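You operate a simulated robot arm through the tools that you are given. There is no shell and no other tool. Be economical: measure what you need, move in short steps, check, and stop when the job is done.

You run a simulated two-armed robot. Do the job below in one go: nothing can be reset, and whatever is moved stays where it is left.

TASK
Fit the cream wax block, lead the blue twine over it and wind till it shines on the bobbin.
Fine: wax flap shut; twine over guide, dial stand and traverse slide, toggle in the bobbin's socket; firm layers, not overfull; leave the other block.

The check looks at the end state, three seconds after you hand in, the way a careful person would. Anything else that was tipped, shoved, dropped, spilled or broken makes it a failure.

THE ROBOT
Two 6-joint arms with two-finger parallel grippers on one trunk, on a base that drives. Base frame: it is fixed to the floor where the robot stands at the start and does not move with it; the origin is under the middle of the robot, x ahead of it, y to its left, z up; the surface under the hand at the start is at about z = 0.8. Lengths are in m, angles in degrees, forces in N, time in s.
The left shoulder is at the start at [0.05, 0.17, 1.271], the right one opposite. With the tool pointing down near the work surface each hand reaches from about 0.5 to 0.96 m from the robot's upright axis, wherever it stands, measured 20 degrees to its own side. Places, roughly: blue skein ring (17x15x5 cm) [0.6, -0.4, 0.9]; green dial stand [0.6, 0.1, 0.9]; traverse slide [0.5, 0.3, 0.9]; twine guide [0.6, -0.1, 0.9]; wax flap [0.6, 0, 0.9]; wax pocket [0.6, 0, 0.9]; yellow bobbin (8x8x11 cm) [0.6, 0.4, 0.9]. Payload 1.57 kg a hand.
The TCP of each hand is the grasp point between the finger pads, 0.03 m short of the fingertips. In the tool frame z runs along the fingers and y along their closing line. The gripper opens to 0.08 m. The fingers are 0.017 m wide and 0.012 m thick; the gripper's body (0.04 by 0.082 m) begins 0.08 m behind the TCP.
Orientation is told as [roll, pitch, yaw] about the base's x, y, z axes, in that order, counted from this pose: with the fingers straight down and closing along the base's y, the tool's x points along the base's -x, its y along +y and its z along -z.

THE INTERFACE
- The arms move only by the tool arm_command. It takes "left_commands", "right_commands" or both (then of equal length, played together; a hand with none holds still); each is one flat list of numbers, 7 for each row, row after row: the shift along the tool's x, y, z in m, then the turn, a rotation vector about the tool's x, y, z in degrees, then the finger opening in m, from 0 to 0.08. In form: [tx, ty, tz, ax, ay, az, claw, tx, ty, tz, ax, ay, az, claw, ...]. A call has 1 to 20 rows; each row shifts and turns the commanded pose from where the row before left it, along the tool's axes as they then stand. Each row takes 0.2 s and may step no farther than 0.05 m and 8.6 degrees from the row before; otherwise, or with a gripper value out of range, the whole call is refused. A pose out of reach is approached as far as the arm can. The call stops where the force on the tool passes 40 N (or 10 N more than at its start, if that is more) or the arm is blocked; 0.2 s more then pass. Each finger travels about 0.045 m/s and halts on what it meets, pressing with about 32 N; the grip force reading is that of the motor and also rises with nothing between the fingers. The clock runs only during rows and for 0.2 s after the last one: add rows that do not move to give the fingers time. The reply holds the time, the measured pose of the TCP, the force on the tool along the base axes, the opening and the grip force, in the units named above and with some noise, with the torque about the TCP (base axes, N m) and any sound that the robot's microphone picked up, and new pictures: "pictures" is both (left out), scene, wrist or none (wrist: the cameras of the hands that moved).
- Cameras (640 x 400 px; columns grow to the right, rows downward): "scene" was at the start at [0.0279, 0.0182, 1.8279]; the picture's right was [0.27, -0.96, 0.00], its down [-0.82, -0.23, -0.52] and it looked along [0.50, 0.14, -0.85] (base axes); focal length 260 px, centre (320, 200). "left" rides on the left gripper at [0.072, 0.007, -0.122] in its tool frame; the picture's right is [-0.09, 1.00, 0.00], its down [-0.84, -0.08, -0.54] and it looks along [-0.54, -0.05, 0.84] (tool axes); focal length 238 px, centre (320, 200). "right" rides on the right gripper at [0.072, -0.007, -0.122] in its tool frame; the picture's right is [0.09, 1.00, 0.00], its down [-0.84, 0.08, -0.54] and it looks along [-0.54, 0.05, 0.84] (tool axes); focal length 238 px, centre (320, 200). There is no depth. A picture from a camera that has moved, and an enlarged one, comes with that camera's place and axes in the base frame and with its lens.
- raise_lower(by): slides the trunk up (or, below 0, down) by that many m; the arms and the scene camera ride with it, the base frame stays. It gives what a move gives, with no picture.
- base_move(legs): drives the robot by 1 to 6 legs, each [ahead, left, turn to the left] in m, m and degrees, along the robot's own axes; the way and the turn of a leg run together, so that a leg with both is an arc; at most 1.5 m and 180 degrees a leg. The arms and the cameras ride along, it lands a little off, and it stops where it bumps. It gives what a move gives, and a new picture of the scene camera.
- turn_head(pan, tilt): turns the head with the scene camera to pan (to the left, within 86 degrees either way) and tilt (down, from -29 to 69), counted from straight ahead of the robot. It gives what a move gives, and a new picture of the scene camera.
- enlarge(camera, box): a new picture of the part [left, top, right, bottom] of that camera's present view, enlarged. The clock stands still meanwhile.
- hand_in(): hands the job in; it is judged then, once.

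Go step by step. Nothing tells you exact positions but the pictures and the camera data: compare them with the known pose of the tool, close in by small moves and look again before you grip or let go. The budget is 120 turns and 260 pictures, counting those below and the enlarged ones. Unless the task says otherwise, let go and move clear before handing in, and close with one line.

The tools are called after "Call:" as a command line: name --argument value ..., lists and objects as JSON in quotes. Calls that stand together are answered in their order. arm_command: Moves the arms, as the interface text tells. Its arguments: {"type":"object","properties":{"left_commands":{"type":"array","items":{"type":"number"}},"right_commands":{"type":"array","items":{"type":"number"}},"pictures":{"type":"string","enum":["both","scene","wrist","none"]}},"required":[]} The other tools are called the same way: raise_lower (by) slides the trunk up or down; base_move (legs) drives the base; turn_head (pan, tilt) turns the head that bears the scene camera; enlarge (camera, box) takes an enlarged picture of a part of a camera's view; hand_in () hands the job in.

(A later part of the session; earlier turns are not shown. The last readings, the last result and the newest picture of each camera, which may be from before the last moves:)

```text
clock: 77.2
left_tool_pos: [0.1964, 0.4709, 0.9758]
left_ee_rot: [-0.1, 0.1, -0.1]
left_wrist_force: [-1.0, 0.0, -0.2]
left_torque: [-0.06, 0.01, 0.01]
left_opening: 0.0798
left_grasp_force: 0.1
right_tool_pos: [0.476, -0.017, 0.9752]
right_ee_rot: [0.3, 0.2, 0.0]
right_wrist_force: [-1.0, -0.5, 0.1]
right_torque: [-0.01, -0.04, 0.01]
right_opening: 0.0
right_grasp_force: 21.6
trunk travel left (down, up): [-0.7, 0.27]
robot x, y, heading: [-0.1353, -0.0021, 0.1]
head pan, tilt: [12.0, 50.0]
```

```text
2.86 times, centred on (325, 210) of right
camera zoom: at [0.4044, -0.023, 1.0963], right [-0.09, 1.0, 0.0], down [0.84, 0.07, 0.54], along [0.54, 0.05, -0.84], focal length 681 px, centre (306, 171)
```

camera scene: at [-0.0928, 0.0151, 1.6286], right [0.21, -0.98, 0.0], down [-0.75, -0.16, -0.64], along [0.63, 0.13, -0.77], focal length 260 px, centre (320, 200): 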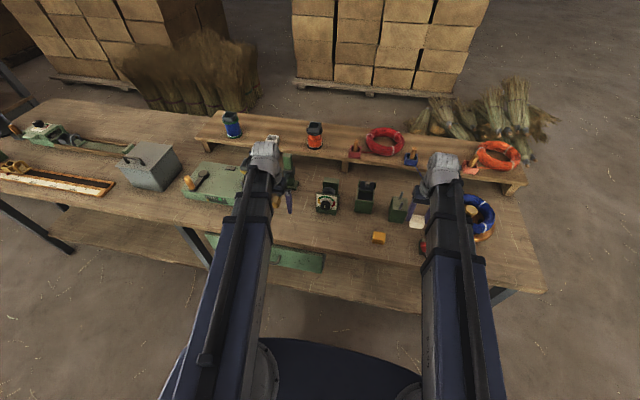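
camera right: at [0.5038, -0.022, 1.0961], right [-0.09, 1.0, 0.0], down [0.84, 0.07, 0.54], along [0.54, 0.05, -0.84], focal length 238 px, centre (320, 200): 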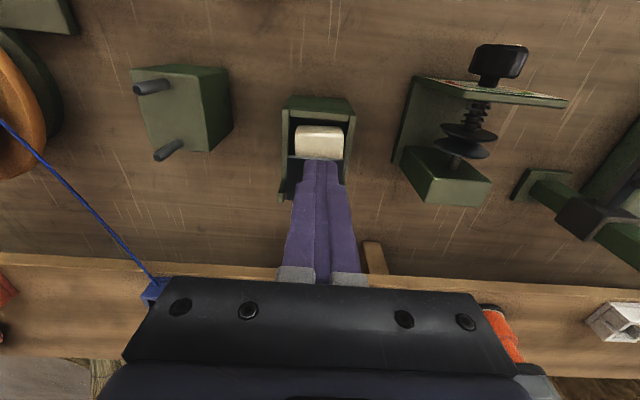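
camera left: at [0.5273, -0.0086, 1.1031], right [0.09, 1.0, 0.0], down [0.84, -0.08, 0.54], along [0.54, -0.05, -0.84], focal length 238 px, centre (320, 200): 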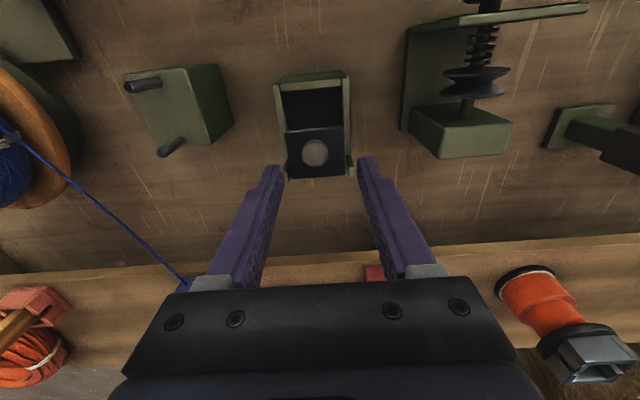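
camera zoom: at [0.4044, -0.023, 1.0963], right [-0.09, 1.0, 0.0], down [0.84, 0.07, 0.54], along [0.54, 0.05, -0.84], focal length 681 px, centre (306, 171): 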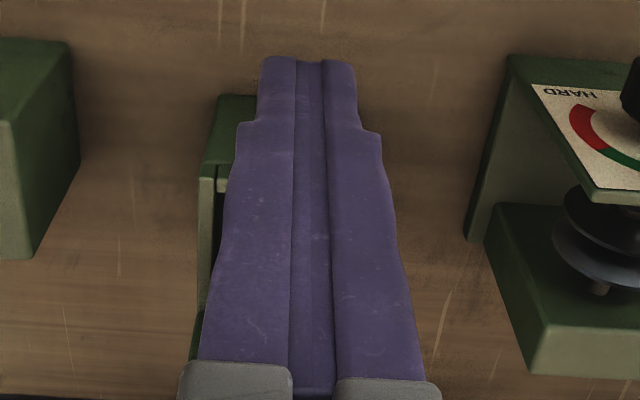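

Call:
arm_command --right_commands '[0, -0.045, 0, 0, 0, 0, 0.03, 0, -0.045, 0, 0, 0, 0, 0.06, 0, -0.045, 0, 0, 0, 0, 0.08, 0, -0.02, 0, 0, 0, 0, 0.08]' --pictures "none"

Call:
enlarge --camera "scene" --box '[335, 175, 380, 215]'

Call:
enlarge --camera "right" --box '[330, 140, 480, 280]'

```text
clock: 78.2
left_tool_pos: [0.196, 0.471, 0.9749]
left_ee_rot: [-0.1, 0.1, -0.1]
left_wrist_force: [-0.6, -0.5, -1.0]
left_torque: [0.02, 0.04, 0.02]
left_opening: 0.0799
left_grasp_force: 0.1
right_tool_pos: [0.4742, -0.1728, 0.9742]
right_ee_rot: [0.2, 0.1, -0.1]
right_wrist_force: [0.1, -0.3, 0.1]
right_torque: [0.01, 0.0, 0.04]
right_opening: 0.08
right_grasp_force: 0.1
trunk travel left (down, up): [-0.7, 0.27]
robot x, y, heading: [-0.1316, 0.0008, -0.2]
head pan, tilt: [12.0, 50.0]
```

```text
10.00 times, centred on (358, 195) of scene
camera zoom: at [-0.0924, 0.0154, 1.6521], right [0.21, -0.98, 0.0], down [-0.75, -0.16, -0.64], along [0.63, 0.13, -0.77], focal length 2605 px, centre (-55, 250)
```

zoom: 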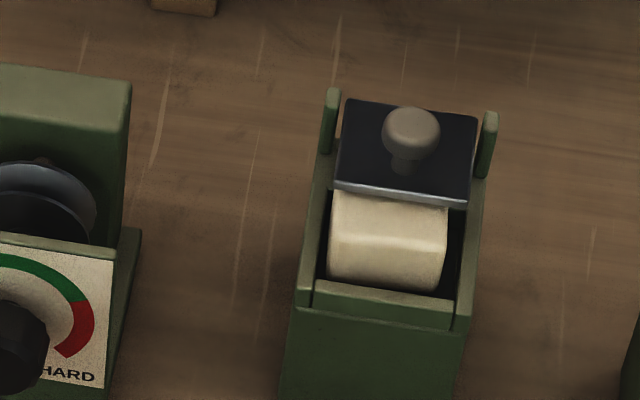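

```text
2.86 times, centred on (405, 210) of right
camera zoom: at [0.4035, -0.1778, 1.0962], right [-0.09, 1.0, 0.0], down [0.84, 0.07, 0.54], along [0.54, 0.05, -0.84], focal length 681 px, centre (77, 171)
```

zoom: 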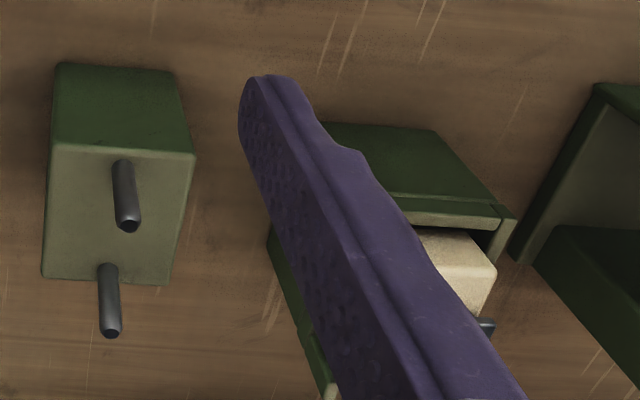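

The block sits in the pocket but its tail is still raised. I press it down gently with closed fingertips just in front of the flap.

Call:
arm_command --right_commands '[0, 0.045, 0, 0, 0, 0, 0.0, 0, 0.045, 0, 0, 0, 0, 0.0, 0, 0.045, 0, 0, 0, 0, 0.0, -0.03, 0.0211, 0, 0, 0, 0, 0.0, -0.035, 0, 0, 0, 0, 0, 0.0, -0.033, 0, 0, 0, 0, 0, 0.0, 0, 0, 0, 0, 0, 0, 0.0]' --pictures "none"

Call:
raise_lower --by -0.055

Call:
enlarge --camera "scene" --box '[335, 165, 385, 215]'

```text
clock: 79.8
left_tool_pos: [0.1971, 0.4706, 0.975]
left_ee_rot: [-0.1, 0.2, -0.2]
left_wrist_force: [0.2, -0.7, 0.5]
left_torque: [0.03, 0.01, -0.02]
left_opening: 0.08
left_grasp_force: 0.1
right_tool_pos: [0.5725, -0.017, 0.9762]
right_ee_rot: [0.2, 0.1, -0.1]
right_wrist_force: [-0.1, 0.4, 0.2]
right_torque: [0.01, 0.01, 0.01]
right_opening: 0.0
right_grasp_force: 21.3
trunk travel left (down, up): [-0.7, 0.27]
robot x, y, heading: [-0.127, 0.0004, -0.1]
head pan, tilt: [12.0, 50.0]
```

```text
clock: 80.7
left_tool_pos: [0.1947, 0.4685, 0.9223]
left_ee_rot: [-0.1, 0.0, -0.2]
left_wrist_force: [0.4, 0.7, 0.9]
left_torque: [0.0, 0.01, 0.02]
left_opening: 0.0797
left_grasp_force: 0.1
right_tool_pos: [0.5704, -0.0166, 0.9226]
right_ee_rot: [0.3, 0.1, -0.1]
right_wrist_force: [-3.9, 0.2, 23.5]
right_torque: [0.01, 0.09, 0.02]
right_opening: 0.0
right_grasp_force: 21.4
trunk travel left (down, up): [-0.647, 0.323]
robot x, y, heading: [-0.1307, -0.0023, -0.1]
head pan, tilt: [12.0, 50.0]
stopped: the force on the tool passed its limit at 103 N (the readings are from after the stop); the commanded pose is now the measured one
```

```text
8.00 times, centred on (360, 190) of scene
camera zoom: at [-0.0946, 0.0154, 1.6], right [0.21, -0.98, 0.0], down [-0.75, -0.16, -0.64], along [0.63, 0.13, -0.77], focal length 2084 px, centre (0, 280)
```

zoom: 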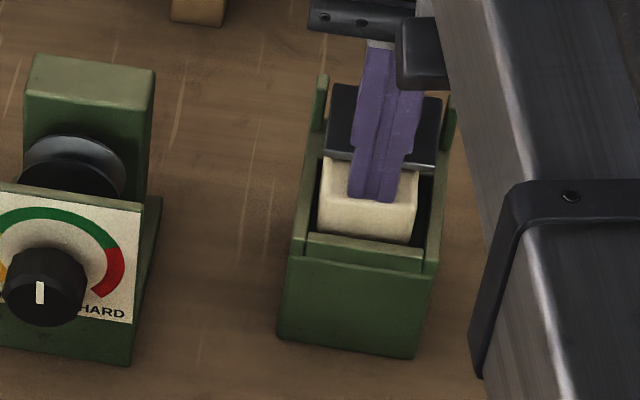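

The tail is resting on the near rim. I go behind it with the fingertips just above the rim and nudge it forward a few mm.

Call:
raise_lower --by 0.03

Call:
arm_command --right_commands '[0.035, 0, 0, 0, 0, 0, 0]' --pictures "none"

Call:
raise_lower --by -0.042

Call:
arm_command --right_commands '[-0.01, 0, 0, 0, 0, 0, 0, -0.006, 0, 0, 0, 0, 0, 0, -0.003, 0, 0, 0, 0, 0, 0, -0.003, 0, 0, 0, 0, 0, 0, -0.003, 0, 0, 0, 0, 0, 0, -0.003, 0, 0, 0, 0, 0, 0]' --pictures "none"

Call:
enlarge --camera "scene" --box '[335, 165, 385, 215]'

Call:
enlarge --camera "right" --box '[240, 100, 400, 220]'

```text
clock: 81.4
left_tool_pos: [0.1964, 0.4695, 0.9523]
left_ee_rot: [0.0, 0.2, -0.2]
left_wrist_force: [0.0, -0.5, 0.5]
left_torque: [0.0, 0.02, -0.02]
left_opening: 0.0798
left_grasp_force: 0.0
right_tool_pos: [0.5725, -0.0179, 0.9527]
right_ee_rot: [0.2, 0.0, -0.2]
right_wrist_force: [-0.4, 0.2, 0.6]
right_torque: [0.0, -0.01, -0.01]
right_opening: 0.0
right_grasp_force: 21.0
trunk travel left (down, up): [-0.677, 0.293]
robot x, y, heading: [-0.1267, -0.0024, -0.3]
head pan, tilt: [12.0, 50.0]
```

```text
clock: 81.8
left_tool_pos: [0.1963, 0.4679, 0.9526]
left_ee_rot: [-0.1, 0.0, -0.1]
left_wrist_force: [0.3, -0.4, -0.2]
left_torque: [-0.01, -0.02, 0.02]
left_opening: 0.0796
left_grasp_force: 0.1
right_tool_pos: [0.5367, -0.0161, 0.9528]
right_ee_rot: [0.1, 0.0, -0.1]
right_wrist_force: [-0.7, 0.1, 0.0]
right_torque: [0.03, -0.01, -0.03]
right_opening: 0.0001
right_grasp_force: 21.1
trunk travel left (down, up): [-0.677, 0.293]
robot x, y, heading: [-0.1298, -0.0012, -0.3]
head pan, tilt: [12.0, 50.0]
```

```text
clock: 82.7
left_tool_pos: [0.1976, 0.471, 0.9104]
left_ee_rot: [-0.2, 0.1, -0.1]
left_wrist_force: [0.0, -0.1, -0.8]
left_torque: [0.0, 0.01, -0.02]
left_opening: 0.0801
left_grasp_force: 0.1
right_tool_pos: [0.5391, -0.0155, 0.9102]
right_ee_rot: [0.2, -0.1, -0.2]
right_wrist_force: [0.3, 0.8, -0.4]
right_torque: [0.02, -0.02, -0.02]
right_opening: 0.0002
right_grasp_force: 21.2
trunk travel left (down, up): [-0.635, 0.335]
robot x, y, heading: [-0.1296, 0.0024, -0.1]
head pan, tilt: [12.0, 50.0]
```

```text
clock: 84.1
left_tool_pos: [0.1946, 0.4703, 0.9109]
left_ee_rot: [-0.1, 0.0, -0.1]
left_wrist_force: [0.1, 0.2, -0.8]
left_torque: [-0.01, -0.01, 0.0]
left_opening: 0.0801
left_grasp_force: 0.1
right_tool_pos: [0.5619, -0.0149, 0.9119]
right_ee_rot: [0.1, 0.1, -0.1]
right_wrist_force: [-21.5, 2.2, 3.1]
right_torque: [0.09, 0.63, 0.03]
right_opening: 0.0003
right_grasp_force: 21.5
trunk travel left (down, up): [-0.635, 0.335]
robot x, y, heading: [-0.131, -0.0038, -0.0]
head pan, tilt: [12.0, 50.0]
```

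```text
8.00 times, centred on (360, 190) of scene
camera zoom: at [-0.0952, 0.0157, 1.5878], right [0.21, -0.98, 0.0], down [-0.75, -0.16, -0.64], along [0.63, 0.13, -0.76], focal length 2084 px, centre (0, 280)
```

zoom: 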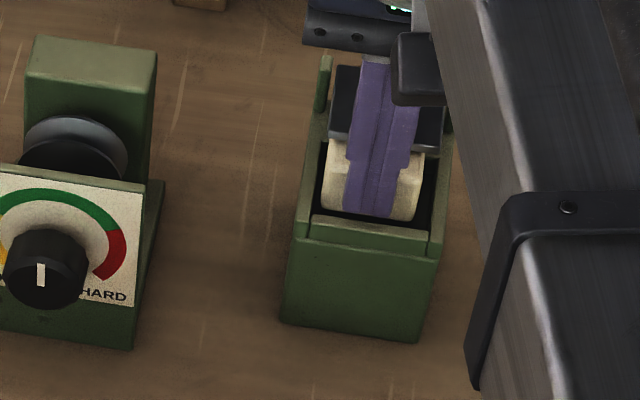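

```text
3.33 times, centred on (320, 160) of right
camera zoom: at [0.4904, -0.0214, 1.0332], right [-0.09, 1.0, 0.0], down [0.84, 0.07, 0.54], along [0.54, 0.05, -0.84], focal length 794 px, centre (320, 333)
```

zoom: 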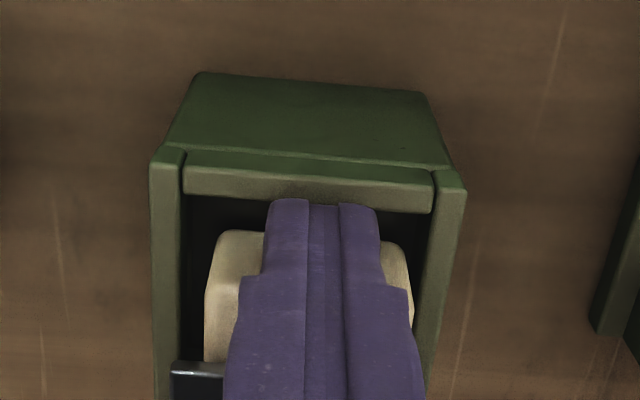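

It moved forward off the rim. Now I press its tail down again.

Call:
raise_lower --by 0.03

Call:
arm_command --right_commands '[-0.012, -0.0015, 0, 0, 0, 0, 0, 0, 0, 0, 0, 0, 0, 0]' --pictures "none"

Call:
raise_lower --by -0.03

Call:
enlarge --camera "scene" --box '[335, 165, 385, 215]'

Call:
enlarge --camera "right" --box '[240, 100, 400, 220]'

```text
clock: 84.8
left_tool_pos: [0.1977, 0.47, 0.9394]
left_ee_rot: [-0.1, 0.2, -0.2]
left_wrist_force: [-0.5, -0.3, 0.2]
left_torque: [0.02, 0.05, 0.0]
left_opening: 0.0801
left_grasp_force: 0.2
right_tool_pos: [0.5666, -0.0176, 0.9403]
right_ee_rot: [0.2, -0.1, -0.2]
right_wrist_force: [0.7, -1.3, 0.3]
right_torque: [0.02, 0.0, 0.0]
right_opening: 0.0
right_grasp_force: 21.4
trunk travel left (down, up): [-0.665, 0.305]
robot x, y, heading: [-0.1273, -0.0017, -0.2]
head pan, tilt: [12.0, 50.0]
```

```text
clock: 85.4
left_tool_pos: [0.1968, 0.4686, 0.9412]
left_ee_rot: [-0.1, 0.1, -0.1]
left_wrist_force: [-0.3, 0.3, -0.5]
left_torque: [0.02, 0.01, 0.0]
left_opening: 0.0802
left_grasp_force: 0.0
right_tool_pos: [0.5765, -0.0173, 0.94]
right_ee_rot: [0.2, 0.0, -0.2]
right_wrist_force: [-0.2, -0.3, 0.1]
right_torque: [-0.01, 0.0, -0.01]
right_opening: 0.0
right_grasp_force: 21.2
trunk travel left (down, up): [-0.665, 0.305]
robot x, y, heading: [-0.1302, -0.003, -0.0]
head pan, tilt: [12.0, 50.0]
```

```text
clock: 85.9
left_tool_pos: [0.195, 0.4697, 0.9228]
left_ee_rot: [0.0, 0.0, -0.1]
left_wrist_force: [-0.1, -0.3, 0.1]
left_torque: [0.04, 0.03, 0.0]
left_opening: 0.0798
left_grasp_force: 0.1
right_tool_pos: [0.5755, -0.0169, 0.9241]
right_ee_rot: [0.2, 0.0, -0.3]
right_wrist_force: [-6.3, 1.0, 28.8]
right_torque: [0.04, 0.21, -0.03]
right_opening: 0.0002
right_grasp_force: 21.1
trunk travel left (down, up): [-0.647, 0.323]
robot x, y, heading: [-0.1283, -0.0003, -0.3]
head pan, tilt: [12.0, 50.0]
stopped: the force on the tool passed its limit at 175 N (the readings are from after the stop); the commanded pose is now the measured one
```

```text
8.00 times, centred on (360, 190) of scene
camera zoom: at [-0.095, 0.0154, 1.5997], right [0.21, -0.98, 0.0], down [-0.75, -0.16, -0.64], along [0.63, 0.13, -0.76], focal length 2084 px, centre (0, 280)
```

zoom: 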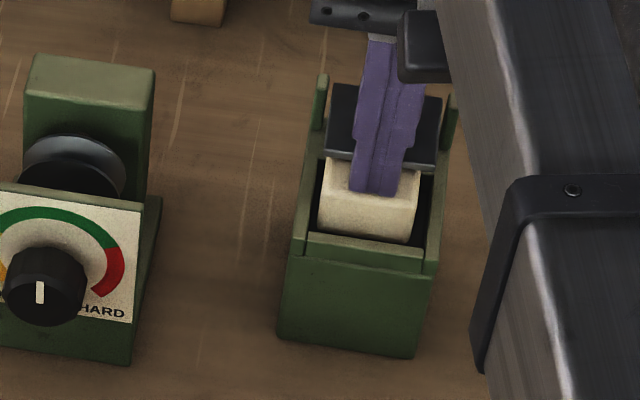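

```text
3.33 times, centred on (320, 160) of right
camera zoom: at [0.5036, -0.0229, 1.0449], right [-0.09, 1.0, 0.0], down [0.84, 0.07, 0.54], along [0.54, 0.05, -0.84], focal length 794 px, centre (320, 333)
```

zoom: 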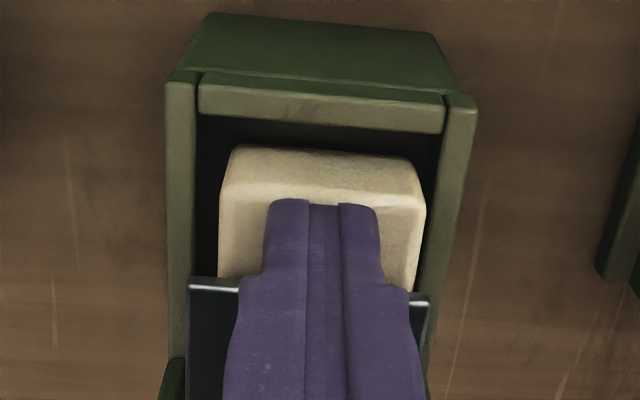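

The block is now lying flat and rigid (top ≈0.894), so it is seated. I retreat and verify the flap and wax.

Call:
raise_lower --by 0.06

Call:
arm_command --right_commands '[0.04, -0.02, 0, 0, 0, 0, 0, 0.04, -0.025, 0, 0, 0, 0, 0.0, 0.02, -0.04, 0, 0, 0, 0, 0.0, 0, -0.045, 0, 0, 0, 0, 0, 0, -0.045, 0, 0, 0, 0, 0]' --pictures "none"

Call:
enlarge --camera "scene" --box '[335, 175, 380, 215]'

Call:
enlarge --camera "right" --box '[320, 100, 480, 260]'

```text
clock: 86.9
left_tool_pos: [0.1976, 0.4702, 0.9814]
left_ee_rot: [-0.2, 0.1, -0.1]
left_wrist_force: [0.0, -0.5, 0.1]
left_torque: [-0.02, -0.04, 0.0]
left_opening: 0.0803
left_grasp_force: 0.1
right_tool_pos: [0.5777, -0.0177, 0.9812]
right_ee_rot: [0.2, 0.0, -0.3]
right_wrist_force: [-0.4, 0.7, 0.4]
right_torque: [0.0, 0.01, -0.01]
right_opening: 0.0
right_grasp_force: 21.0
trunk travel left (down, up): [-0.707, 0.263]
robot x, y, heading: [-0.1302, -0.0016, -0.3]
head pan, tilt: [12.0, 50.0]
```

```text
clock: 88.1
left_tool_pos: [0.1975, 0.4685, 0.9812]
left_ee_rot: [-0.1, 0.1, 0.0]
left_wrist_force: [0.4, -0.3, -0.3]
left_torque: [0.01, 0.0, -0.01]
left_opening: 0.0803
left_grasp_force: 0.1
right_tool_pos: [0.4802, -0.1931, 0.9821]
right_ee_rot: [0.3, -0.1, 0.0]
right_wrist_force: [-0.8, -0.2, -0.8]
right_torque: [-0.04, 0.02, 0.0]
right_opening: 0.0001
right_grasp_force: 21.1
trunk travel left (down, up): [-0.707, 0.263]
robot x, y, heading: [-0.1286, -0.0037, -0.1]
head pan, tilt: [12.0, 50.0]
```

```text
10.00 times, centred on (358, 195) of scene
camera zoom: at [-0.0922, 0.0147, 1.6593], right [0.21, -0.98, 0.0], down [-0.75, -0.16, -0.64], along [0.63, 0.13, -0.77], focal length 2605 px, centre (-55, 250)
```

zoom: 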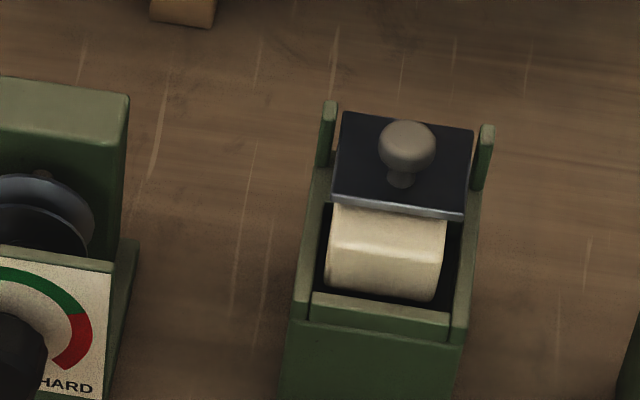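

```text
2.50 times, centred on (400, 180) of right
camera zoom: at [0.4081, -0.1984, 1.1031], right [-0.09, 1.0, 0.0], down [0.84, 0.07, 0.54], along [0.54, 0.05, -0.84], focal length 596 px, centre (120, 250)
```

zoom: 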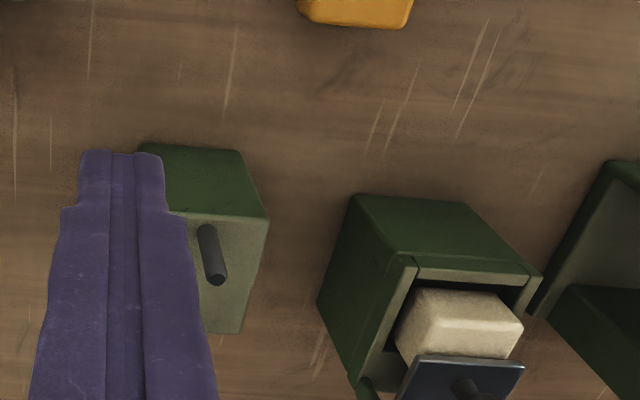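

The wax lies flat in the pocket with the flap down over its rear edge. Now the toggle: I move the right hand toward the blue holder on the shelf for a look.

Call:
raise_lower --by 0.06

Call:
arm_command --right_commands '[-0.045, 0.005, 0, 0, 0, 0, 0.03, -0.045, 0.005, 0, 0, 0, 0, 0.06, -0.045, 0.005, 0, 0, 0, 0, 0.06, -0.045, 0.005, 0, 0, 0, 0, 0.06, -0.02, 0.005, 0, 0, 0, 0, 0.06]' --pictures "wrist"

Call:
enlarge --camera "right" --box '[240, 80, 400, 240]'

Call:
enlarge --camera "scene" --box '[370, 130, 450, 210]'

```text
clock: 89.1
left_tool_pos: [0.1967, 0.4697, 1.0411]
left_ee_rot: [-0.2, 0.1, -0.1]
left_wrist_force: [-0.1, 0.4, -0.7]
left_torque: [0.0, 0.01, -0.02]
left_opening: 0.0802
left_grasp_force: 0.1
right_tool_pos: [0.4789, -0.1923, 1.0425]
right_ee_rot: [0.2, 0.1, -0.1]
right_wrist_force: [-0.9, -0.2, 0.0]
right_torque: [0.0, -0.02, -0.01]
right_opening: 0.0001
right_grasp_force: 21.6
trunk travel left (down, up): [-0.767, 0.203]
robot x, y, heading: [-0.129, -0.0034, -0.0]
head pan, tilt: [12.0, 50.0]
```

```text
clock: 90.3
left_tool_pos: [0.1971, 0.4698, 1.042]
left_ee_rot: [-0.1, 0.1, -0.1]
left_wrist_force: [-0.4, -0.2, 0.1]
left_torque: [0.05, 0.05, 0.05]
left_opening: 0.0796
left_grasp_force: 0.1
right_tool_pos: [0.6789, -0.1671, 1.0432]
right_ee_rot: [0.3, -0.1, -0.2]
right_wrist_force: [-0.1, -0.3, 1.2]
right_torque: [0.01, 0.02, 0.01]
right_opening: 0.0597
right_grasp_force: 0.2
trunk travel left (down, up): [-0.767, 0.203]
robot x, y, heading: [-0.1278, -0.0009, 0.1]
head pan, tilt: [12.0, 50.0]
camera right: at [0.6077, -0.1731, 1.1631], right [-0.09, 1.0, 0.0], down [0.84, 0.07, 0.54], along [0.54, 0.05, -0.84], focal length 238 px, centre (320, 200)
```

right: 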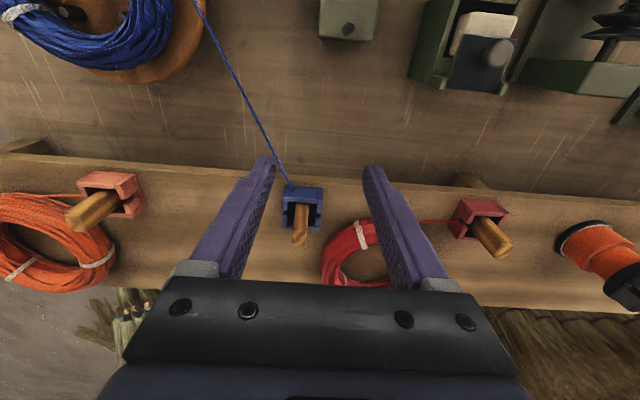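

```text
2.50 times, centred on (320, 160) of right
camera zoom: at [0.6077, -0.1731, 1.1631], right [-0.09, 1.0, 0.0], down [0.84, 0.07, 0.54], along [0.54, 0.05, -0.84], focal length 596 px, centre (320, 300)
```

zoom: 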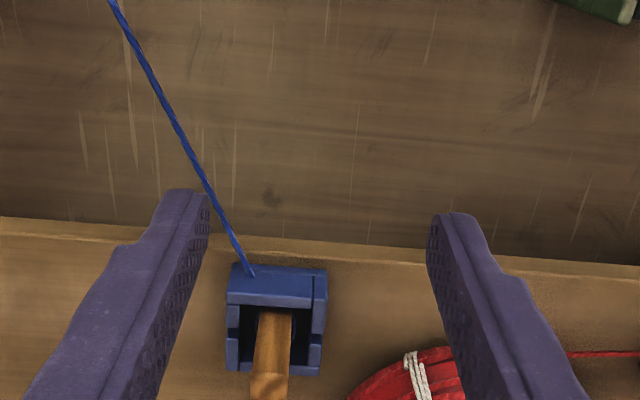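

```text
5.00 times, centred on (410, 170) of scene
camera zoom: at [-0.0919, 0.0155, 1.7193], right [0.21, -0.98, 0.0], down [-0.75, -0.16, -0.64], along [0.63, 0.13, -0.77], focal length 1303 px, centre (-130, 350)
```

zoom: 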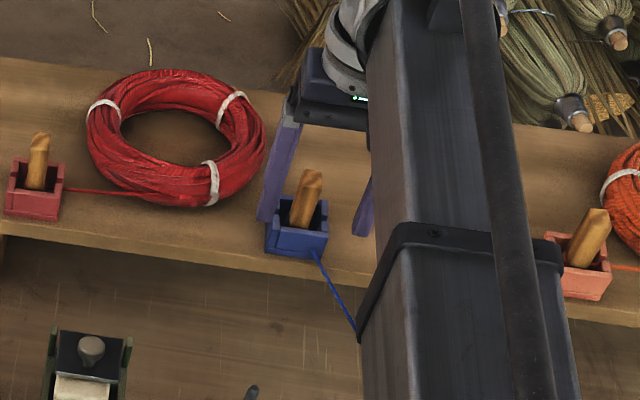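

The peg stands at about (0.778, −0.18), top at 0.975. The twine line through guide pins, discs and slide pins is x≈0.566, but the wax tail is at 0.569, so I first pull the wax ~6 mm toward me by its exposed sides.

Call:
arm_command --right_commands '[0.02, 0.04, 0, 0, 0, 0, 0.07, 0.03, 0.04, 0, 0, 0, 0, 0.07, 0.03, 0.04, 0, 0, 0, 0, 0.07, 0.0235, 0.0305, 0, 0, 0, 0, 0.065, 0, 0, 0, 0, 0, 0, 0.065]' --pictures "none"

Call:
raise_lower --by -0.1

Call:
enlarge --camera "right" --box '[240, 100, 400, 220]'

```text
clock: 91.5
left_tool_pos: [0.1981, 0.4696, 1.0424]
left_ee_rot: [-0.1, 0.1, -0.1]
left_wrist_force: [0.2, -0.4, 0.5]
left_torque: [-0.02, -0.01, 0.0]
left_opening: 0.0799
left_grasp_force: 0.1
right_tool_pos: [0.576, -0.0158, 1.0427]
right_ee_rot: [0.3, 0.1, -0.2]
right_wrist_force: [-0.3, -0.4, 0.0]
right_torque: [0.04, 0.0, -0.01]
right_opening: 0.0653
right_grasp_force: 0.0
trunk travel left (down, up): [-0.767, 0.203]
robot x, y, heading: [-0.1289, -0.001, -0.1]
head pan, tilt: [12.0, 50.0]
```

```text
clock: 92.9
left_tool_pos: [0.1972, 0.4696, 0.9417]
left_ee_rot: [-0.1, 0.1, -0.1]
left_wrist_force: [-0.2, 0.3, 0.7]
left_torque: [0.03, -0.01, -0.02]
left_opening: 0.0799
left_grasp_force: 0.1
right_tool_pos: [0.5769, -0.0146, 0.9426]
right_ee_rot: [0.2, -0.1, -0.2]
right_wrist_force: [0.6, 0.2, 0.2]
right_torque: [-0.04, 0.0, 0.02]
right_opening: 0.0649
right_grasp_force: 0.0
trunk travel left (down, up): [-0.667, 0.303]
robot x, y, heading: [-0.1301, 0.0035, -0.1]
head pan, tilt: [12.0, 50.0]
```

```text
3.33 times, centred on (320, 160) of right
camera zoom: at [0.5047, -0.0206, 1.0632], right [-0.09, 1.0, 0.0], down [0.84, 0.07, 0.54], along [0.54, 0.05, -0.84], focal length 794 px, centre (320, 333)
```

zoom: 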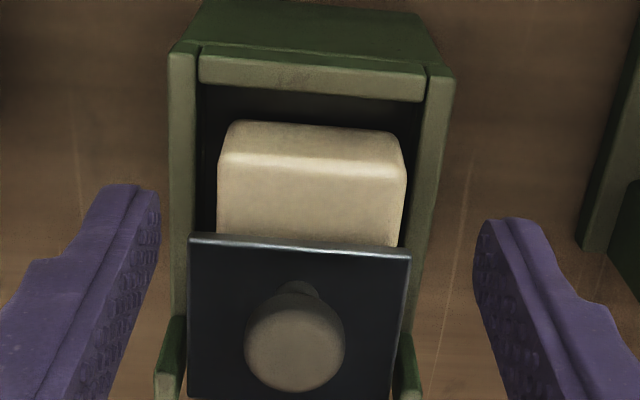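

Call:
arm_command --right_commands '[0.0, -0.0015, 0, 0, 0, 0, 0.06]' --pictures "none"

Call:
raise_lower --by -0.031

Call:
arm_command --right_commands '[0.0, 0, 0, 0, 0, 0, 0.03, 0, 0, 0, 0, 0, 0, 0.03, 0, 0, 0, 0, 0, 0, 0.03]' --pictures "wrist"

Call:
enlarge --camera "right" --box '[240, 100, 400, 220]'

```text
clock: 93.3
left_tool_pos: [0.1979, 0.47, 0.9417]
left_ee_rot: [-0.1, 0.1, -0.1]
left_wrist_force: [-0.1, 0.7, 0.0]
left_torque: [0.0, 0.01, -0.01]
left_opening: 0.0801
left_grasp_force: 0.1
right_tool_pos: [0.5762, -0.0162, 0.9421]
right_ee_rot: [0.1, 0.0, -0.2]
right_wrist_force: [0.1, -0.9, 0.2]
right_torque: [-0.02, 0.01, 0.0]
right_opening: 0.0599
right_grasp_force: 0.1
trunk travel left (down, up): [-0.667, 0.303]
robot x, y, heading: [-0.1271, -0.0021, 0.0]
head pan, tilt: [12.0, 50.0]
```

```text
clock: 94.0
left_tool_pos: [0.1973, 0.4696, 0.9103]
left_ee_rot: [-0.1, 0.1, 0.0]
left_wrist_force: [-0.8, 0.0, 0.2]
left_torque: [-0.01, -0.01, 0.01]
left_opening: 0.0798
left_grasp_force: 0.0
right_tool_pos: [0.5752, -0.0162, 0.9098]
right_ee_rot: [0.3, -0.1, -0.2]
right_wrist_force: [-0.5, 0.1, -0.8]
right_torque: [0.01, -0.03, 0.02]
right_opening: 0.06
right_grasp_force: 0.1
trunk travel left (down, up): [-0.636, 0.334]
robot x, y, heading: [-0.1292, 0.0036, -0.2]
head pan, tilt: [12.0, 50.0]
```

```text
clock: 94.8
left_tool_pos: [0.1973, 0.4692, 0.9106]
left_ee_rot: [-0.1, 0.2, -0.1]
left_wrist_force: [-0.1, 1.0, -0.1]
left_torque: [0.05, -0.02, 0.0]
left_opening: 0.0797
left_grasp_force: 0.0
right_tool_pos: [0.5756, -0.0164, 0.9095]
right_ee_rot: [0.2, 0.0, -0.2]
right_wrist_force: [-0.2, 0.0, 1.0]
right_torque: [-0.01, -0.01, -0.02]
right_opening: 0.0428
right_grasp_force: 30.9
trunk travel left (down, up): [-0.636, 0.334]
robot x, y, heading: [-0.1263, -0.0037, -0.2]
head pan, tilt: [12.0, 50.0]
camera right: at [0.5047, -0.0224, 1.0321], right [-0.09, 1.0, 0.0], down [0.84, 0.07, 0.54], along [0.54, 0.05, -0.84], focal length 238 px, centre (320, 200)
```

right: 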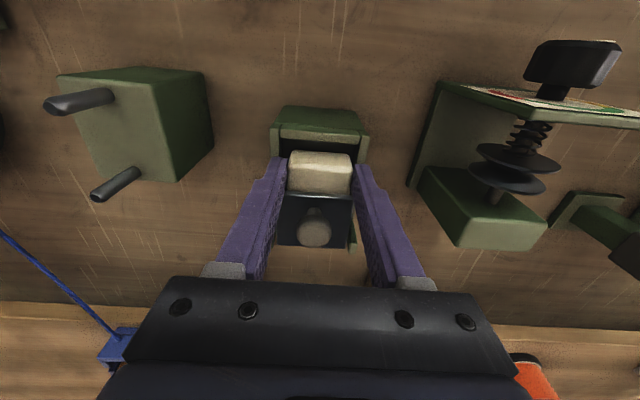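

```text
3.33 times, centred on (320, 160) of right
camera zoom: at [0.5047, -0.0224, 1.0321], right [-0.09, 1.0, 0.0], down [0.84, 0.07, 0.54], along [0.54, 0.05, -0.84], focal length 794 px, centre (320, 333)
```

zoom: 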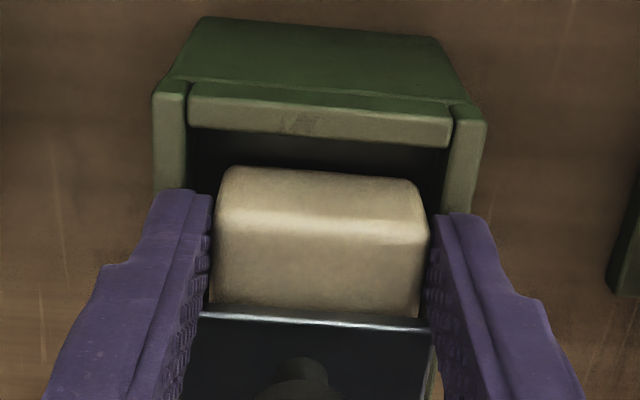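

Call:
arm_command --right_commands '[0.002, 0, 0, 0, 0, 0, 0.03, 0.002, 0, 0, 0, 0, 0, 0.03, 0.002, 0, 0, 0, 0, 0, 0.03, 0.001, 0, 0, 0, 0, 0, 0.03]' --pictures "none"

Call:
enlarge --camera "right" --box '[240, 100, 400, 220]'

```text
clock: 95.8
left_tool_pos: [0.1984, 0.4686, 0.9106]
left_ee_rot: [-0.1, 0.2, -0.2]
left_wrist_force: [0.9, -0.8, 0.7]
left_torque: [0.03, 0.02, 0.05]
left_opening: 0.0799
left_grasp_force: 0.1
right_tool_pos: [0.5691, -0.0173, 0.9106]
right_ee_rot: [0.1, 0.0, -0.2]
right_wrist_force: [0.2, -0.2, 0.5]
right_torque: [-0.03, -0.01, 0.0]
right_opening: 0.0427
right_grasp_force: 31.8
trunk travel left (down, up): [-0.636, 0.334]
robot x, y, heading: [-0.1304, 0.0005, -0.1]
head pan, tilt: [12.0, 50.0]
```

```text
3.33 times, centred on (320, 160) of right
camera zoom: at [0.4967, -0.0224, 1.0321], right [-0.09, 1.0, 0.0], down [0.84, 0.07, 0.54], along [0.54, 0.05, -0.84], focal length 794 px, centre (320, 333)
```

zoom: 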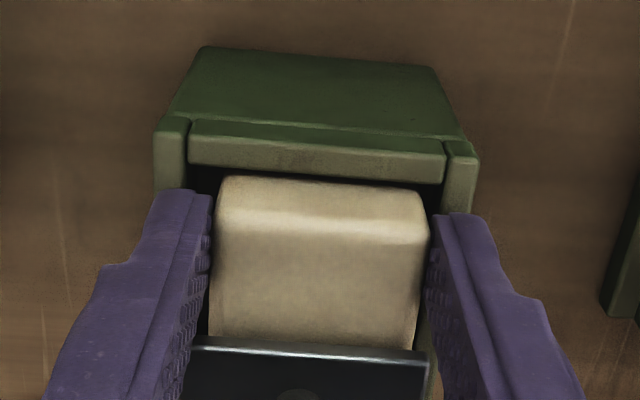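

The wax now reaches the near wall, under the twine line. I release, rise, and go to the toggle.

Call:
arm_command --right_commands '[0, 0, 0, 0, 0, 0, 0.065, 0, 0, 0, 0, 0, 0, 0.065]' --pictures "none"

Call:
raise_lower --by 0.13

Call:
arm_command --right_commands '[-0.03, -0.035, 0, 0, 0, 0, 0.065, -0.03, -0.035, 0, 0, 0, 0, 0.065, -0.03, -0.035, 0, 0, 0, 0, 0.06, -0.035, -0.03, 0, 0, 0, 0, 0.06, -0.035, -0.025, 0, 0, 0, 0, 0.06, -0.025, 0, 0, 0, 0, 0, 0.06]' --pictures "none"

Call:
enlarge --camera "right" --box '[240, 60, 400, 220]'

Call:
enlarge --camera "scene" --box '[340, 130, 450, 210]'

```text
clock: 96.4
left_tool_pos: [0.1965, 0.4684, 0.91]
left_ee_rot: [-0.1, 0.1, -0.1]
left_wrist_force: [0.0, -0.2, 0.9]
left_torque: [0.0, 0.03, -0.01]
left_opening: 0.0802
left_grasp_force: 0.0
right_tool_pos: [0.5688, -0.0162, 0.9108]
right_ee_rot: [0.2, 0.0, -0.3]
right_wrist_force: [-0.5, 0.1, 1.0]
right_torque: [0.01, 0.02, -0.01]
right_opening: 0.065
right_grasp_force: 0.0
trunk travel left (down, up): [-0.636, 0.334]
robot x, y, heading: [-0.1288, -0.0001, -0.4]
head pan, tilt: [12.0, 50.0]
```

```text
clock: 98.0
left_tool_pos: [0.1969, 0.4694, 1.0403]
left_ee_rot: [-0.1, 0.1, -0.1]
left_wrist_force: [0.6, 0.5, -1.1]
left_torque: [0.01, -0.02, 0.02]
left_opening: 0.0798
left_grasp_force: 0.2
right_tool_pos: [0.5677, -0.0167, 1.0409]
right_ee_rot: [0.3, 0.1, -0.2]
right_wrist_force: [-0.1, 0.3, 0.0]
right_torque: [0.02, 0.01, 0.01]
right_opening: 0.0648
right_grasp_force: 0.1
trunk travel left (down, up): [-0.766, 0.204]
robot x, y, heading: [-0.1263, -0.0008, 0.0]
head pan, tilt: [12.0, 50.0]
```

```text
clock: 99.4
left_tool_pos: [0.1975, 0.47, 1.0402]
left_ee_rot: [-0.1, 0.0, -0.2]
left_wrist_force: [0.6, -0.2, 0.9]
left_torque: [-0.01, -0.01, 0.03]
left_opening: 0.0799
left_grasp_force: 0.1
right_tool_pos: [0.753, -0.1751, 1.0405]
right_ee_rot: [0.2, 0.1, -0.2]
right_wrist_force: [-0.3, -0.7, 0.1]
right_torque: [-0.01, -0.01, 0.02]
right_opening: 0.0599
right_grasp_force: 0.0
trunk travel left (down, up): [-0.766, 0.204]
robot x, y, heading: [-0.1291, 0.0031, -0.1]
head pan, tilt: [12.0, 50.0]
```

```text
2.50 times, centred on (320, 140) of right
camera zoom: at [0.6818, -0.1807, 1.162], right [-0.09, 1.0, 0.0], down [0.84, 0.07, 0.54], along [0.54, 0.05, -0.84], focal length 596 px, centre (320, 350)
```

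zoom: 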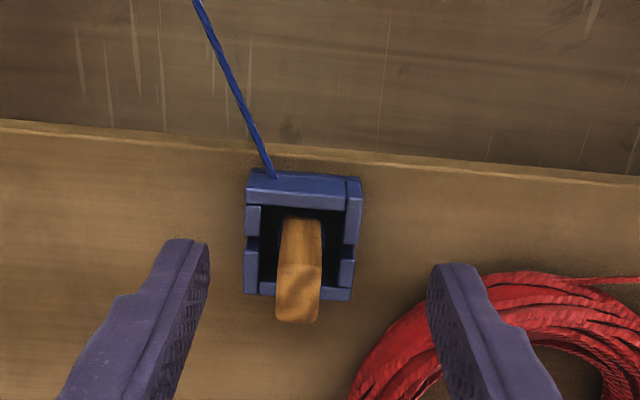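

```text
5.00 times, centred on (395, 170) of scene
camera zoom: at [-0.0917, 0.0158, 1.7183], right [0.21, -0.98, 0.0], down [-0.75, -0.16, -0.64], along [0.63, 0.13, -0.77], focal length 1303 px, centre (-55, 350)
```

zoom: 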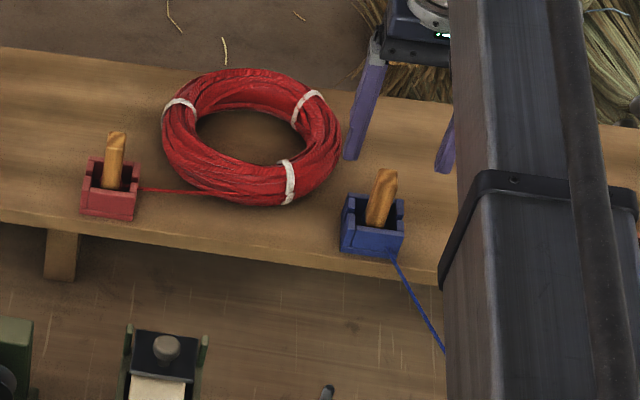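

Call:
arm_command --right_commands '[-0.026, -0.005, 0, 0, 0, 0, 0.045, 0, 0, 0, 0, 0, 0, 0.045]' --pictures "none"

Call:
raise_lower --by -0.05

Call:
enlarge --camera "right" --box '[240, 80, 400, 240]'

```text
clock: 100.0
left_tool_pos: [0.1971, 0.469, 1.0415]
left_ee_rot: [-0.1, 0.1, 0.0]
left_wrist_force: [-0.7, 0.6, 0.5]
left_torque: [0.04, -0.02, -0.03]
left_opening: 0.0802
left_grasp_force: 0.0
right_tool_pos: [0.7781, -0.1812, 1.04]
right_ee_rot: [0.3, -0.2, -0.2]
right_wrist_force: [-0.6, 0.7, -0.2]
right_torque: [-0.03, -0.01, 0.03]
right_opening: 0.0448
right_grasp_force: 0.1
trunk travel left (down, up): [-0.766, 0.204]
robot x, y, heading: [-0.128, 0.0005, -0.3]
head pan, tilt: [12.0, 50.0]
```

```text
clock: 100.9
left_tool_pos: [0.1984, 0.4695, 0.991]
left_ee_rot: [-0.2, 0.1, -0.1]
left_wrist_force: [0.2, -0.1, -0.1]
left_torque: [-0.02, 0.02, -0.02]
left_opening: 0.0802
left_grasp_force: 0.1
right_tool_pos: [0.7796, -0.1816, 0.9909]
right_ee_rot: [0.2, -0.1, -0.2]
right_wrist_force: [-0.5, 0.1, 0.0]
right_torque: [-0.03, 0.03, -0.02]
right_opening: 0.0452
right_grasp_force: 0.0
trunk travel left (down, up): [-0.716, 0.254]
robot x, y, heading: [-0.1256, -0.0024, -0.2]
head pan, tilt: [12.0, 50.0]
```

```text
2.50 times, centred on (320, 160) of right
camera zoom: at [0.7078, -0.1862, 1.1122], right [-0.09, 1.0, 0.0], down [0.84, 0.07, 0.54], along [0.54, 0.05, -0.84], focal length 596 px, centre (320, 300)
```

zoom: 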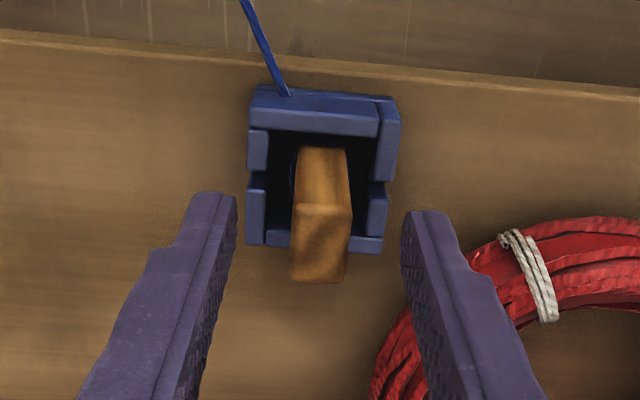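

The peg is centred. I lower to z≈0.963 and grip.

Call:
raise_lower --by -0.027

Call:
arm_command --right_commands '[0, 0, 0, 0, 0, 0, 0.02, 0, 0, 0, 0, 0, 0, 0.0, 0, 0, 0, 0, 0, 0, 0.0, 0, 0, 0, 0, 0, 0, 0.0]' --pictures "none"

Call:
raise_lower --by 0.06

Call:
arm_command --right_commands '[0, 0, 0, 0, 0, 0, 0.0]' --pictures "both"

```text
clock: 101.7
left_tool_pos: [0.1976, 0.4703, 0.9643]
left_ee_rot: [0.0, 0.0, -0.1]
left_wrist_force: [-0.5, -0.7, -0.6]
left_torque: [-0.01, -0.03, 0.01]
left_opening: 0.0799
left_grasp_force: 0.1
right_tool_pos: [0.7783, -0.1811, 0.9637]
right_ee_rot: [0.2, -0.1, -0.2]
right_wrist_force: [-1.0, 0.3, 0.8]
right_torque: [-0.01, 0.0, 0.0]
right_opening: 0.0452
right_grasp_force: 0.1
trunk travel left (down, up): [-0.689, 0.281]
robot x, y, heading: [-0.1286, 0.0019, 0.2]
head pan, tilt: [12.0, 50.0]
```

```text
clock: 102.7
left_tool_pos: [0.1977, 0.4697, 0.9641]
left_ee_rot: [0.0, 0.1, 0.0]
left_wrist_force: [-0.5, -0.2, -0.2]
left_torque: [0.0, -0.02, -0.01]
left_opening: 0.0801
left_grasp_force: 0.1
right_tool_pos: [0.7794, -0.1803, 0.9628]
right_ee_rot: [0.2, -0.1, -0.2]
right_wrist_force: [0.3, 0.7, -0.1]
right_torque: [0.0, 0.03, 0.02]
right_opening: 0.015
right_grasp_force: 30.7
trunk travel left (down, up): [-0.689, 0.281]
robot x, y, heading: [-0.13, -0.0012, 0.2]
head pan, tilt: [12.0, 50.0]
```

```text
clock: 103.7
left_tool_pos: [0.198, 0.4699, 1.0242]
left_ee_rot: [-0.1, 0.1, 0.0]
left_wrist_force: [-0.1, -0.2, -0.7]
left_torque: [0.01, 0.0, 0.03]
left_opening: 0.0801
left_grasp_force: 0.0
right_tool_pos: [0.7789, -0.1812, 1.0235]
right_ee_rot: [0.1, 0.0, -0.2]
right_wrist_force: [-0.2, 0.0, -0.4]
right_torque: [0.03, 0.03, 0.03]
right_opening: 0.0152
right_grasp_force: 31.0
trunk travel left (down, up): [-0.749, 0.221]
robot x, y, heading: [-0.128, -0.0017, -0.1]
head pan, tilt: [12.0, 50.0]
```

```text
clock: 104.0
left_tool_pos: [0.1975, 0.4696, 1.0243]
left_ee_rot: [0.0, 0.1, -0.1]
left_wrist_force: [-0.1, 0.0, 1.1]
left_torque: [-0.01, -0.02, -0.03]
left_opening: 0.0797
left_grasp_force: 0.1
right_tool_pos: [0.7792, -0.182, 1.0244]
right_ee_rot: [0.2, 0.1, -0.1]
right_wrist_force: [0.1, 1.3, 0.7]
right_torque: [-0.02, -0.05, 0.01]
right_opening: 0.0148
right_grasp_force: 30.5
trunk travel left (down, up): [-0.749, 0.221]
robot x, y, heading: [-0.1315, -0.0006, -0.1]
head pan, tilt: [12.0, 50.0]
camera scene: at [-0.0919, 0.0154, 1.7012], right [0.21, -0.98, 0.0], down [-0.75, -0.16, -0.64], along [0.63, 0.13, -0.77], focal length 260 px, centre (320, 200)
camera right: at [0.7079, -0.1862, 1.145], right [-0.09, 1.0, 0.0], down [0.84, 0.07, 0.54], along [0.54, 0.05, -0.84], focal length 238 px, centre (320, 200)
```

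scene: 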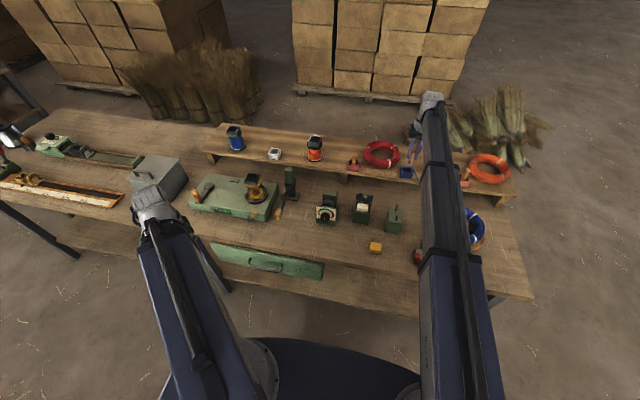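
right: 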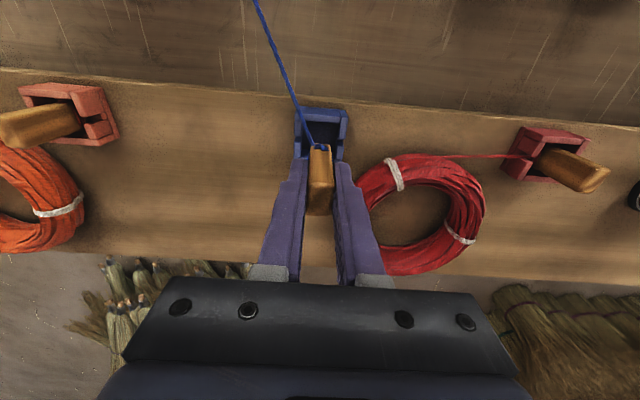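

The toggle is free, with the twine tied at its lower end. I bring it to the twine line just before the guide (x≈0.566, y≈−0.22), then will shift the base left so the right arm can reach the bobbin.

Call:
arm_command --right_commands '[0.045, 0, 0, 0, 0, 0, 0, 0.045, -0.005, 0, 0, 0, 0, 0, 0.045, -0.01, 0, 0, 0, 0, 0, 0.045, -0.01, 0, 0, 0, 0, 0, 0.033, -0.015, 0, 0, 0, 0, 0, 0, 0, 0, 0, 0, 0, 0]' --pictures "both"

Call:
enlarge --camera "right" --box '[80, 20, 480, 240]'

```text
clock: 105.5
left_tool_pos: [0.1976, 0.4696, 1.0233]
left_ee_rot: [-0.1, 0.1, -0.1]
left_wrist_force: [0.2, 0.1, -0.3]
left_torque: [-0.01, -0.02, 0.0]
left_opening: 0.0798
left_grasp_force: 0.0
right_tool_pos: [0.5666, -0.2196, 1.0238]
right_ee_rot: [0.2, 0.0, -0.1]
right_wrist_force: [0.6, 0.6, -0.3]
right_torque: [0.01, 0.04, -0.04]
right_opening: 0.0152
right_grasp_force: 30.7
trunk travel left (down, up): [-0.749, 0.221]
robot x, y, heading: [-0.1322, -0.0008, -0.1]
head pan, tilt: [12.0, 50.0]
camera scene: at [-0.0916, 0.0156, 1.7013], right [0.21, -0.98, 0.0], down [-0.75, -0.16, -0.64], along [0.63, 0.13, -0.77], focal length 260 px, centre (320, 200)
camera right: at [0.4947, -0.225, 1.145], right [-0.09, 1.0, 0.0], down [0.84, 0.07, 0.54], along [0.54, 0.05, -0.84], focal length 238 px, centre (320, 200)
```

scene: 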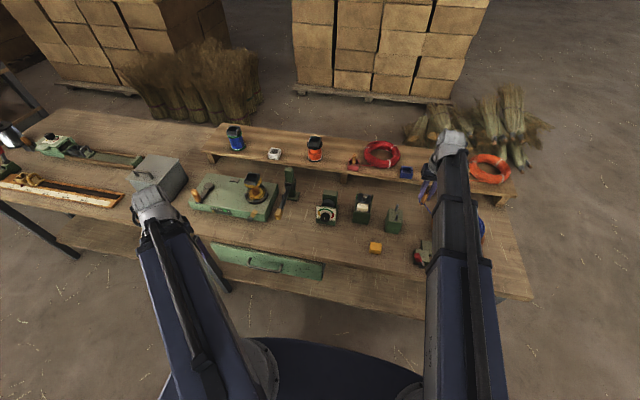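
right: 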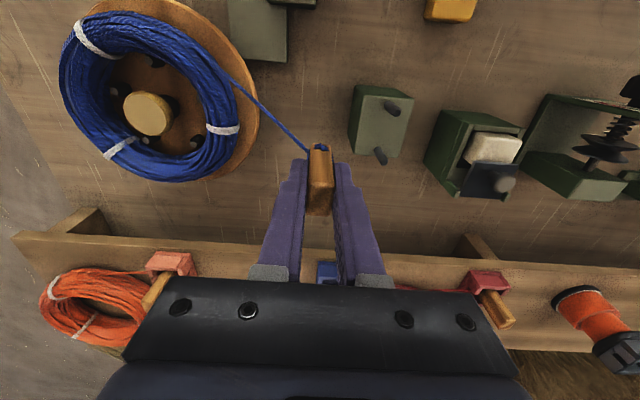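

```text
1.60 times, centred on (280, 130) of right
camera zoom: at [0.4947, -0.225, 1.145], right [-0.09, 1.0, 0.0], down [0.84, 0.07, 0.54], along [0.54, 0.05, -0.84], focal length 381 px, centre (384, 312)
```

zoom: 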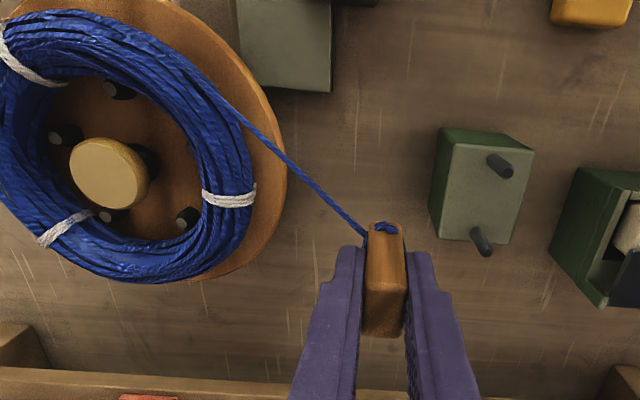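

The twine comes off the skein near (0.52, −0.30), right in line. I drive the base 0.2 m left, carrying the toggle high over the guide.

Call:
base_move --legs '[[0, 0.2, 0]]'

Call:
enlarge --camera "right" --box '[0, 0, 640, 280]'

```text
clock: 107.0
left_tool_pos: [0.1962, 0.6713, 1.0232]
left_ee_rot: [-0.2, 0.2, 0.0]
left_wrist_force: [-0.1, 0.3, -0.2]
left_torque: [-0.03, -0.06, 0.02]
left_opening: 0.08
left_grasp_force: 0.0
right_tool_pos: [0.5668, -0.0166, 1.0249]
right_ee_rot: [0.0, 0.0, 0.0]
right_wrist_force: [-0.3, 0.1, -1.0]
right_torque: [-0.03, -0.02, 0.01]
right_opening: 0.0151
right_grasp_force: 31.2
trunk travel left (down, up): [-0.749, 0.221]
robot x, y, heading: [-0.1252, 0.2009, -0.0]
head pan, tilt: [12.0, 50.0]
camera scene: at [-0.0921, 0.2177, 1.7012], right [0.21, -0.98, 0.0], down [-0.75, -0.16, -0.64], along [0.63, 0.13, -0.77], focal length 260 px, centre (320, 200)
```

scene: 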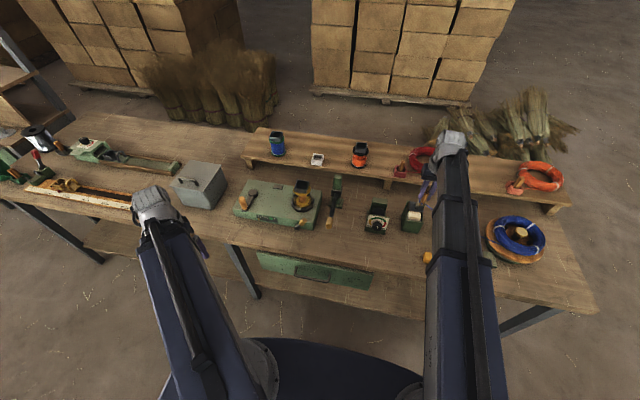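

```text
1.00 times, centred on (320, 140) of right (not enlarged: the box is as wide or as high as the picture)
camera zoom: at [0.495, -0.0219, 1.1454], right [-0.09, 1.0, 0.0], down [0.84, 0.08, 0.54], along [0.54, 0.05, -0.84], focal length 238 px, centre (320, 260)
```

zoom: 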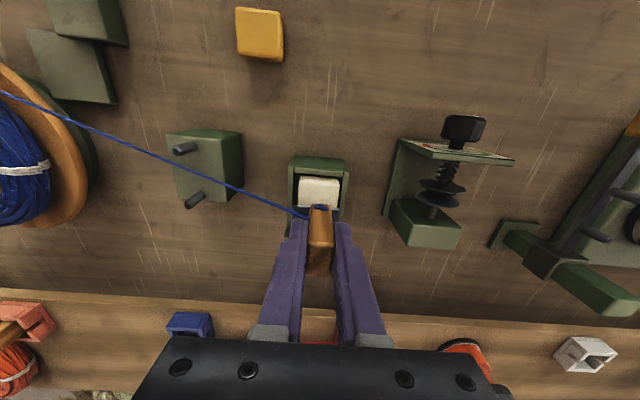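

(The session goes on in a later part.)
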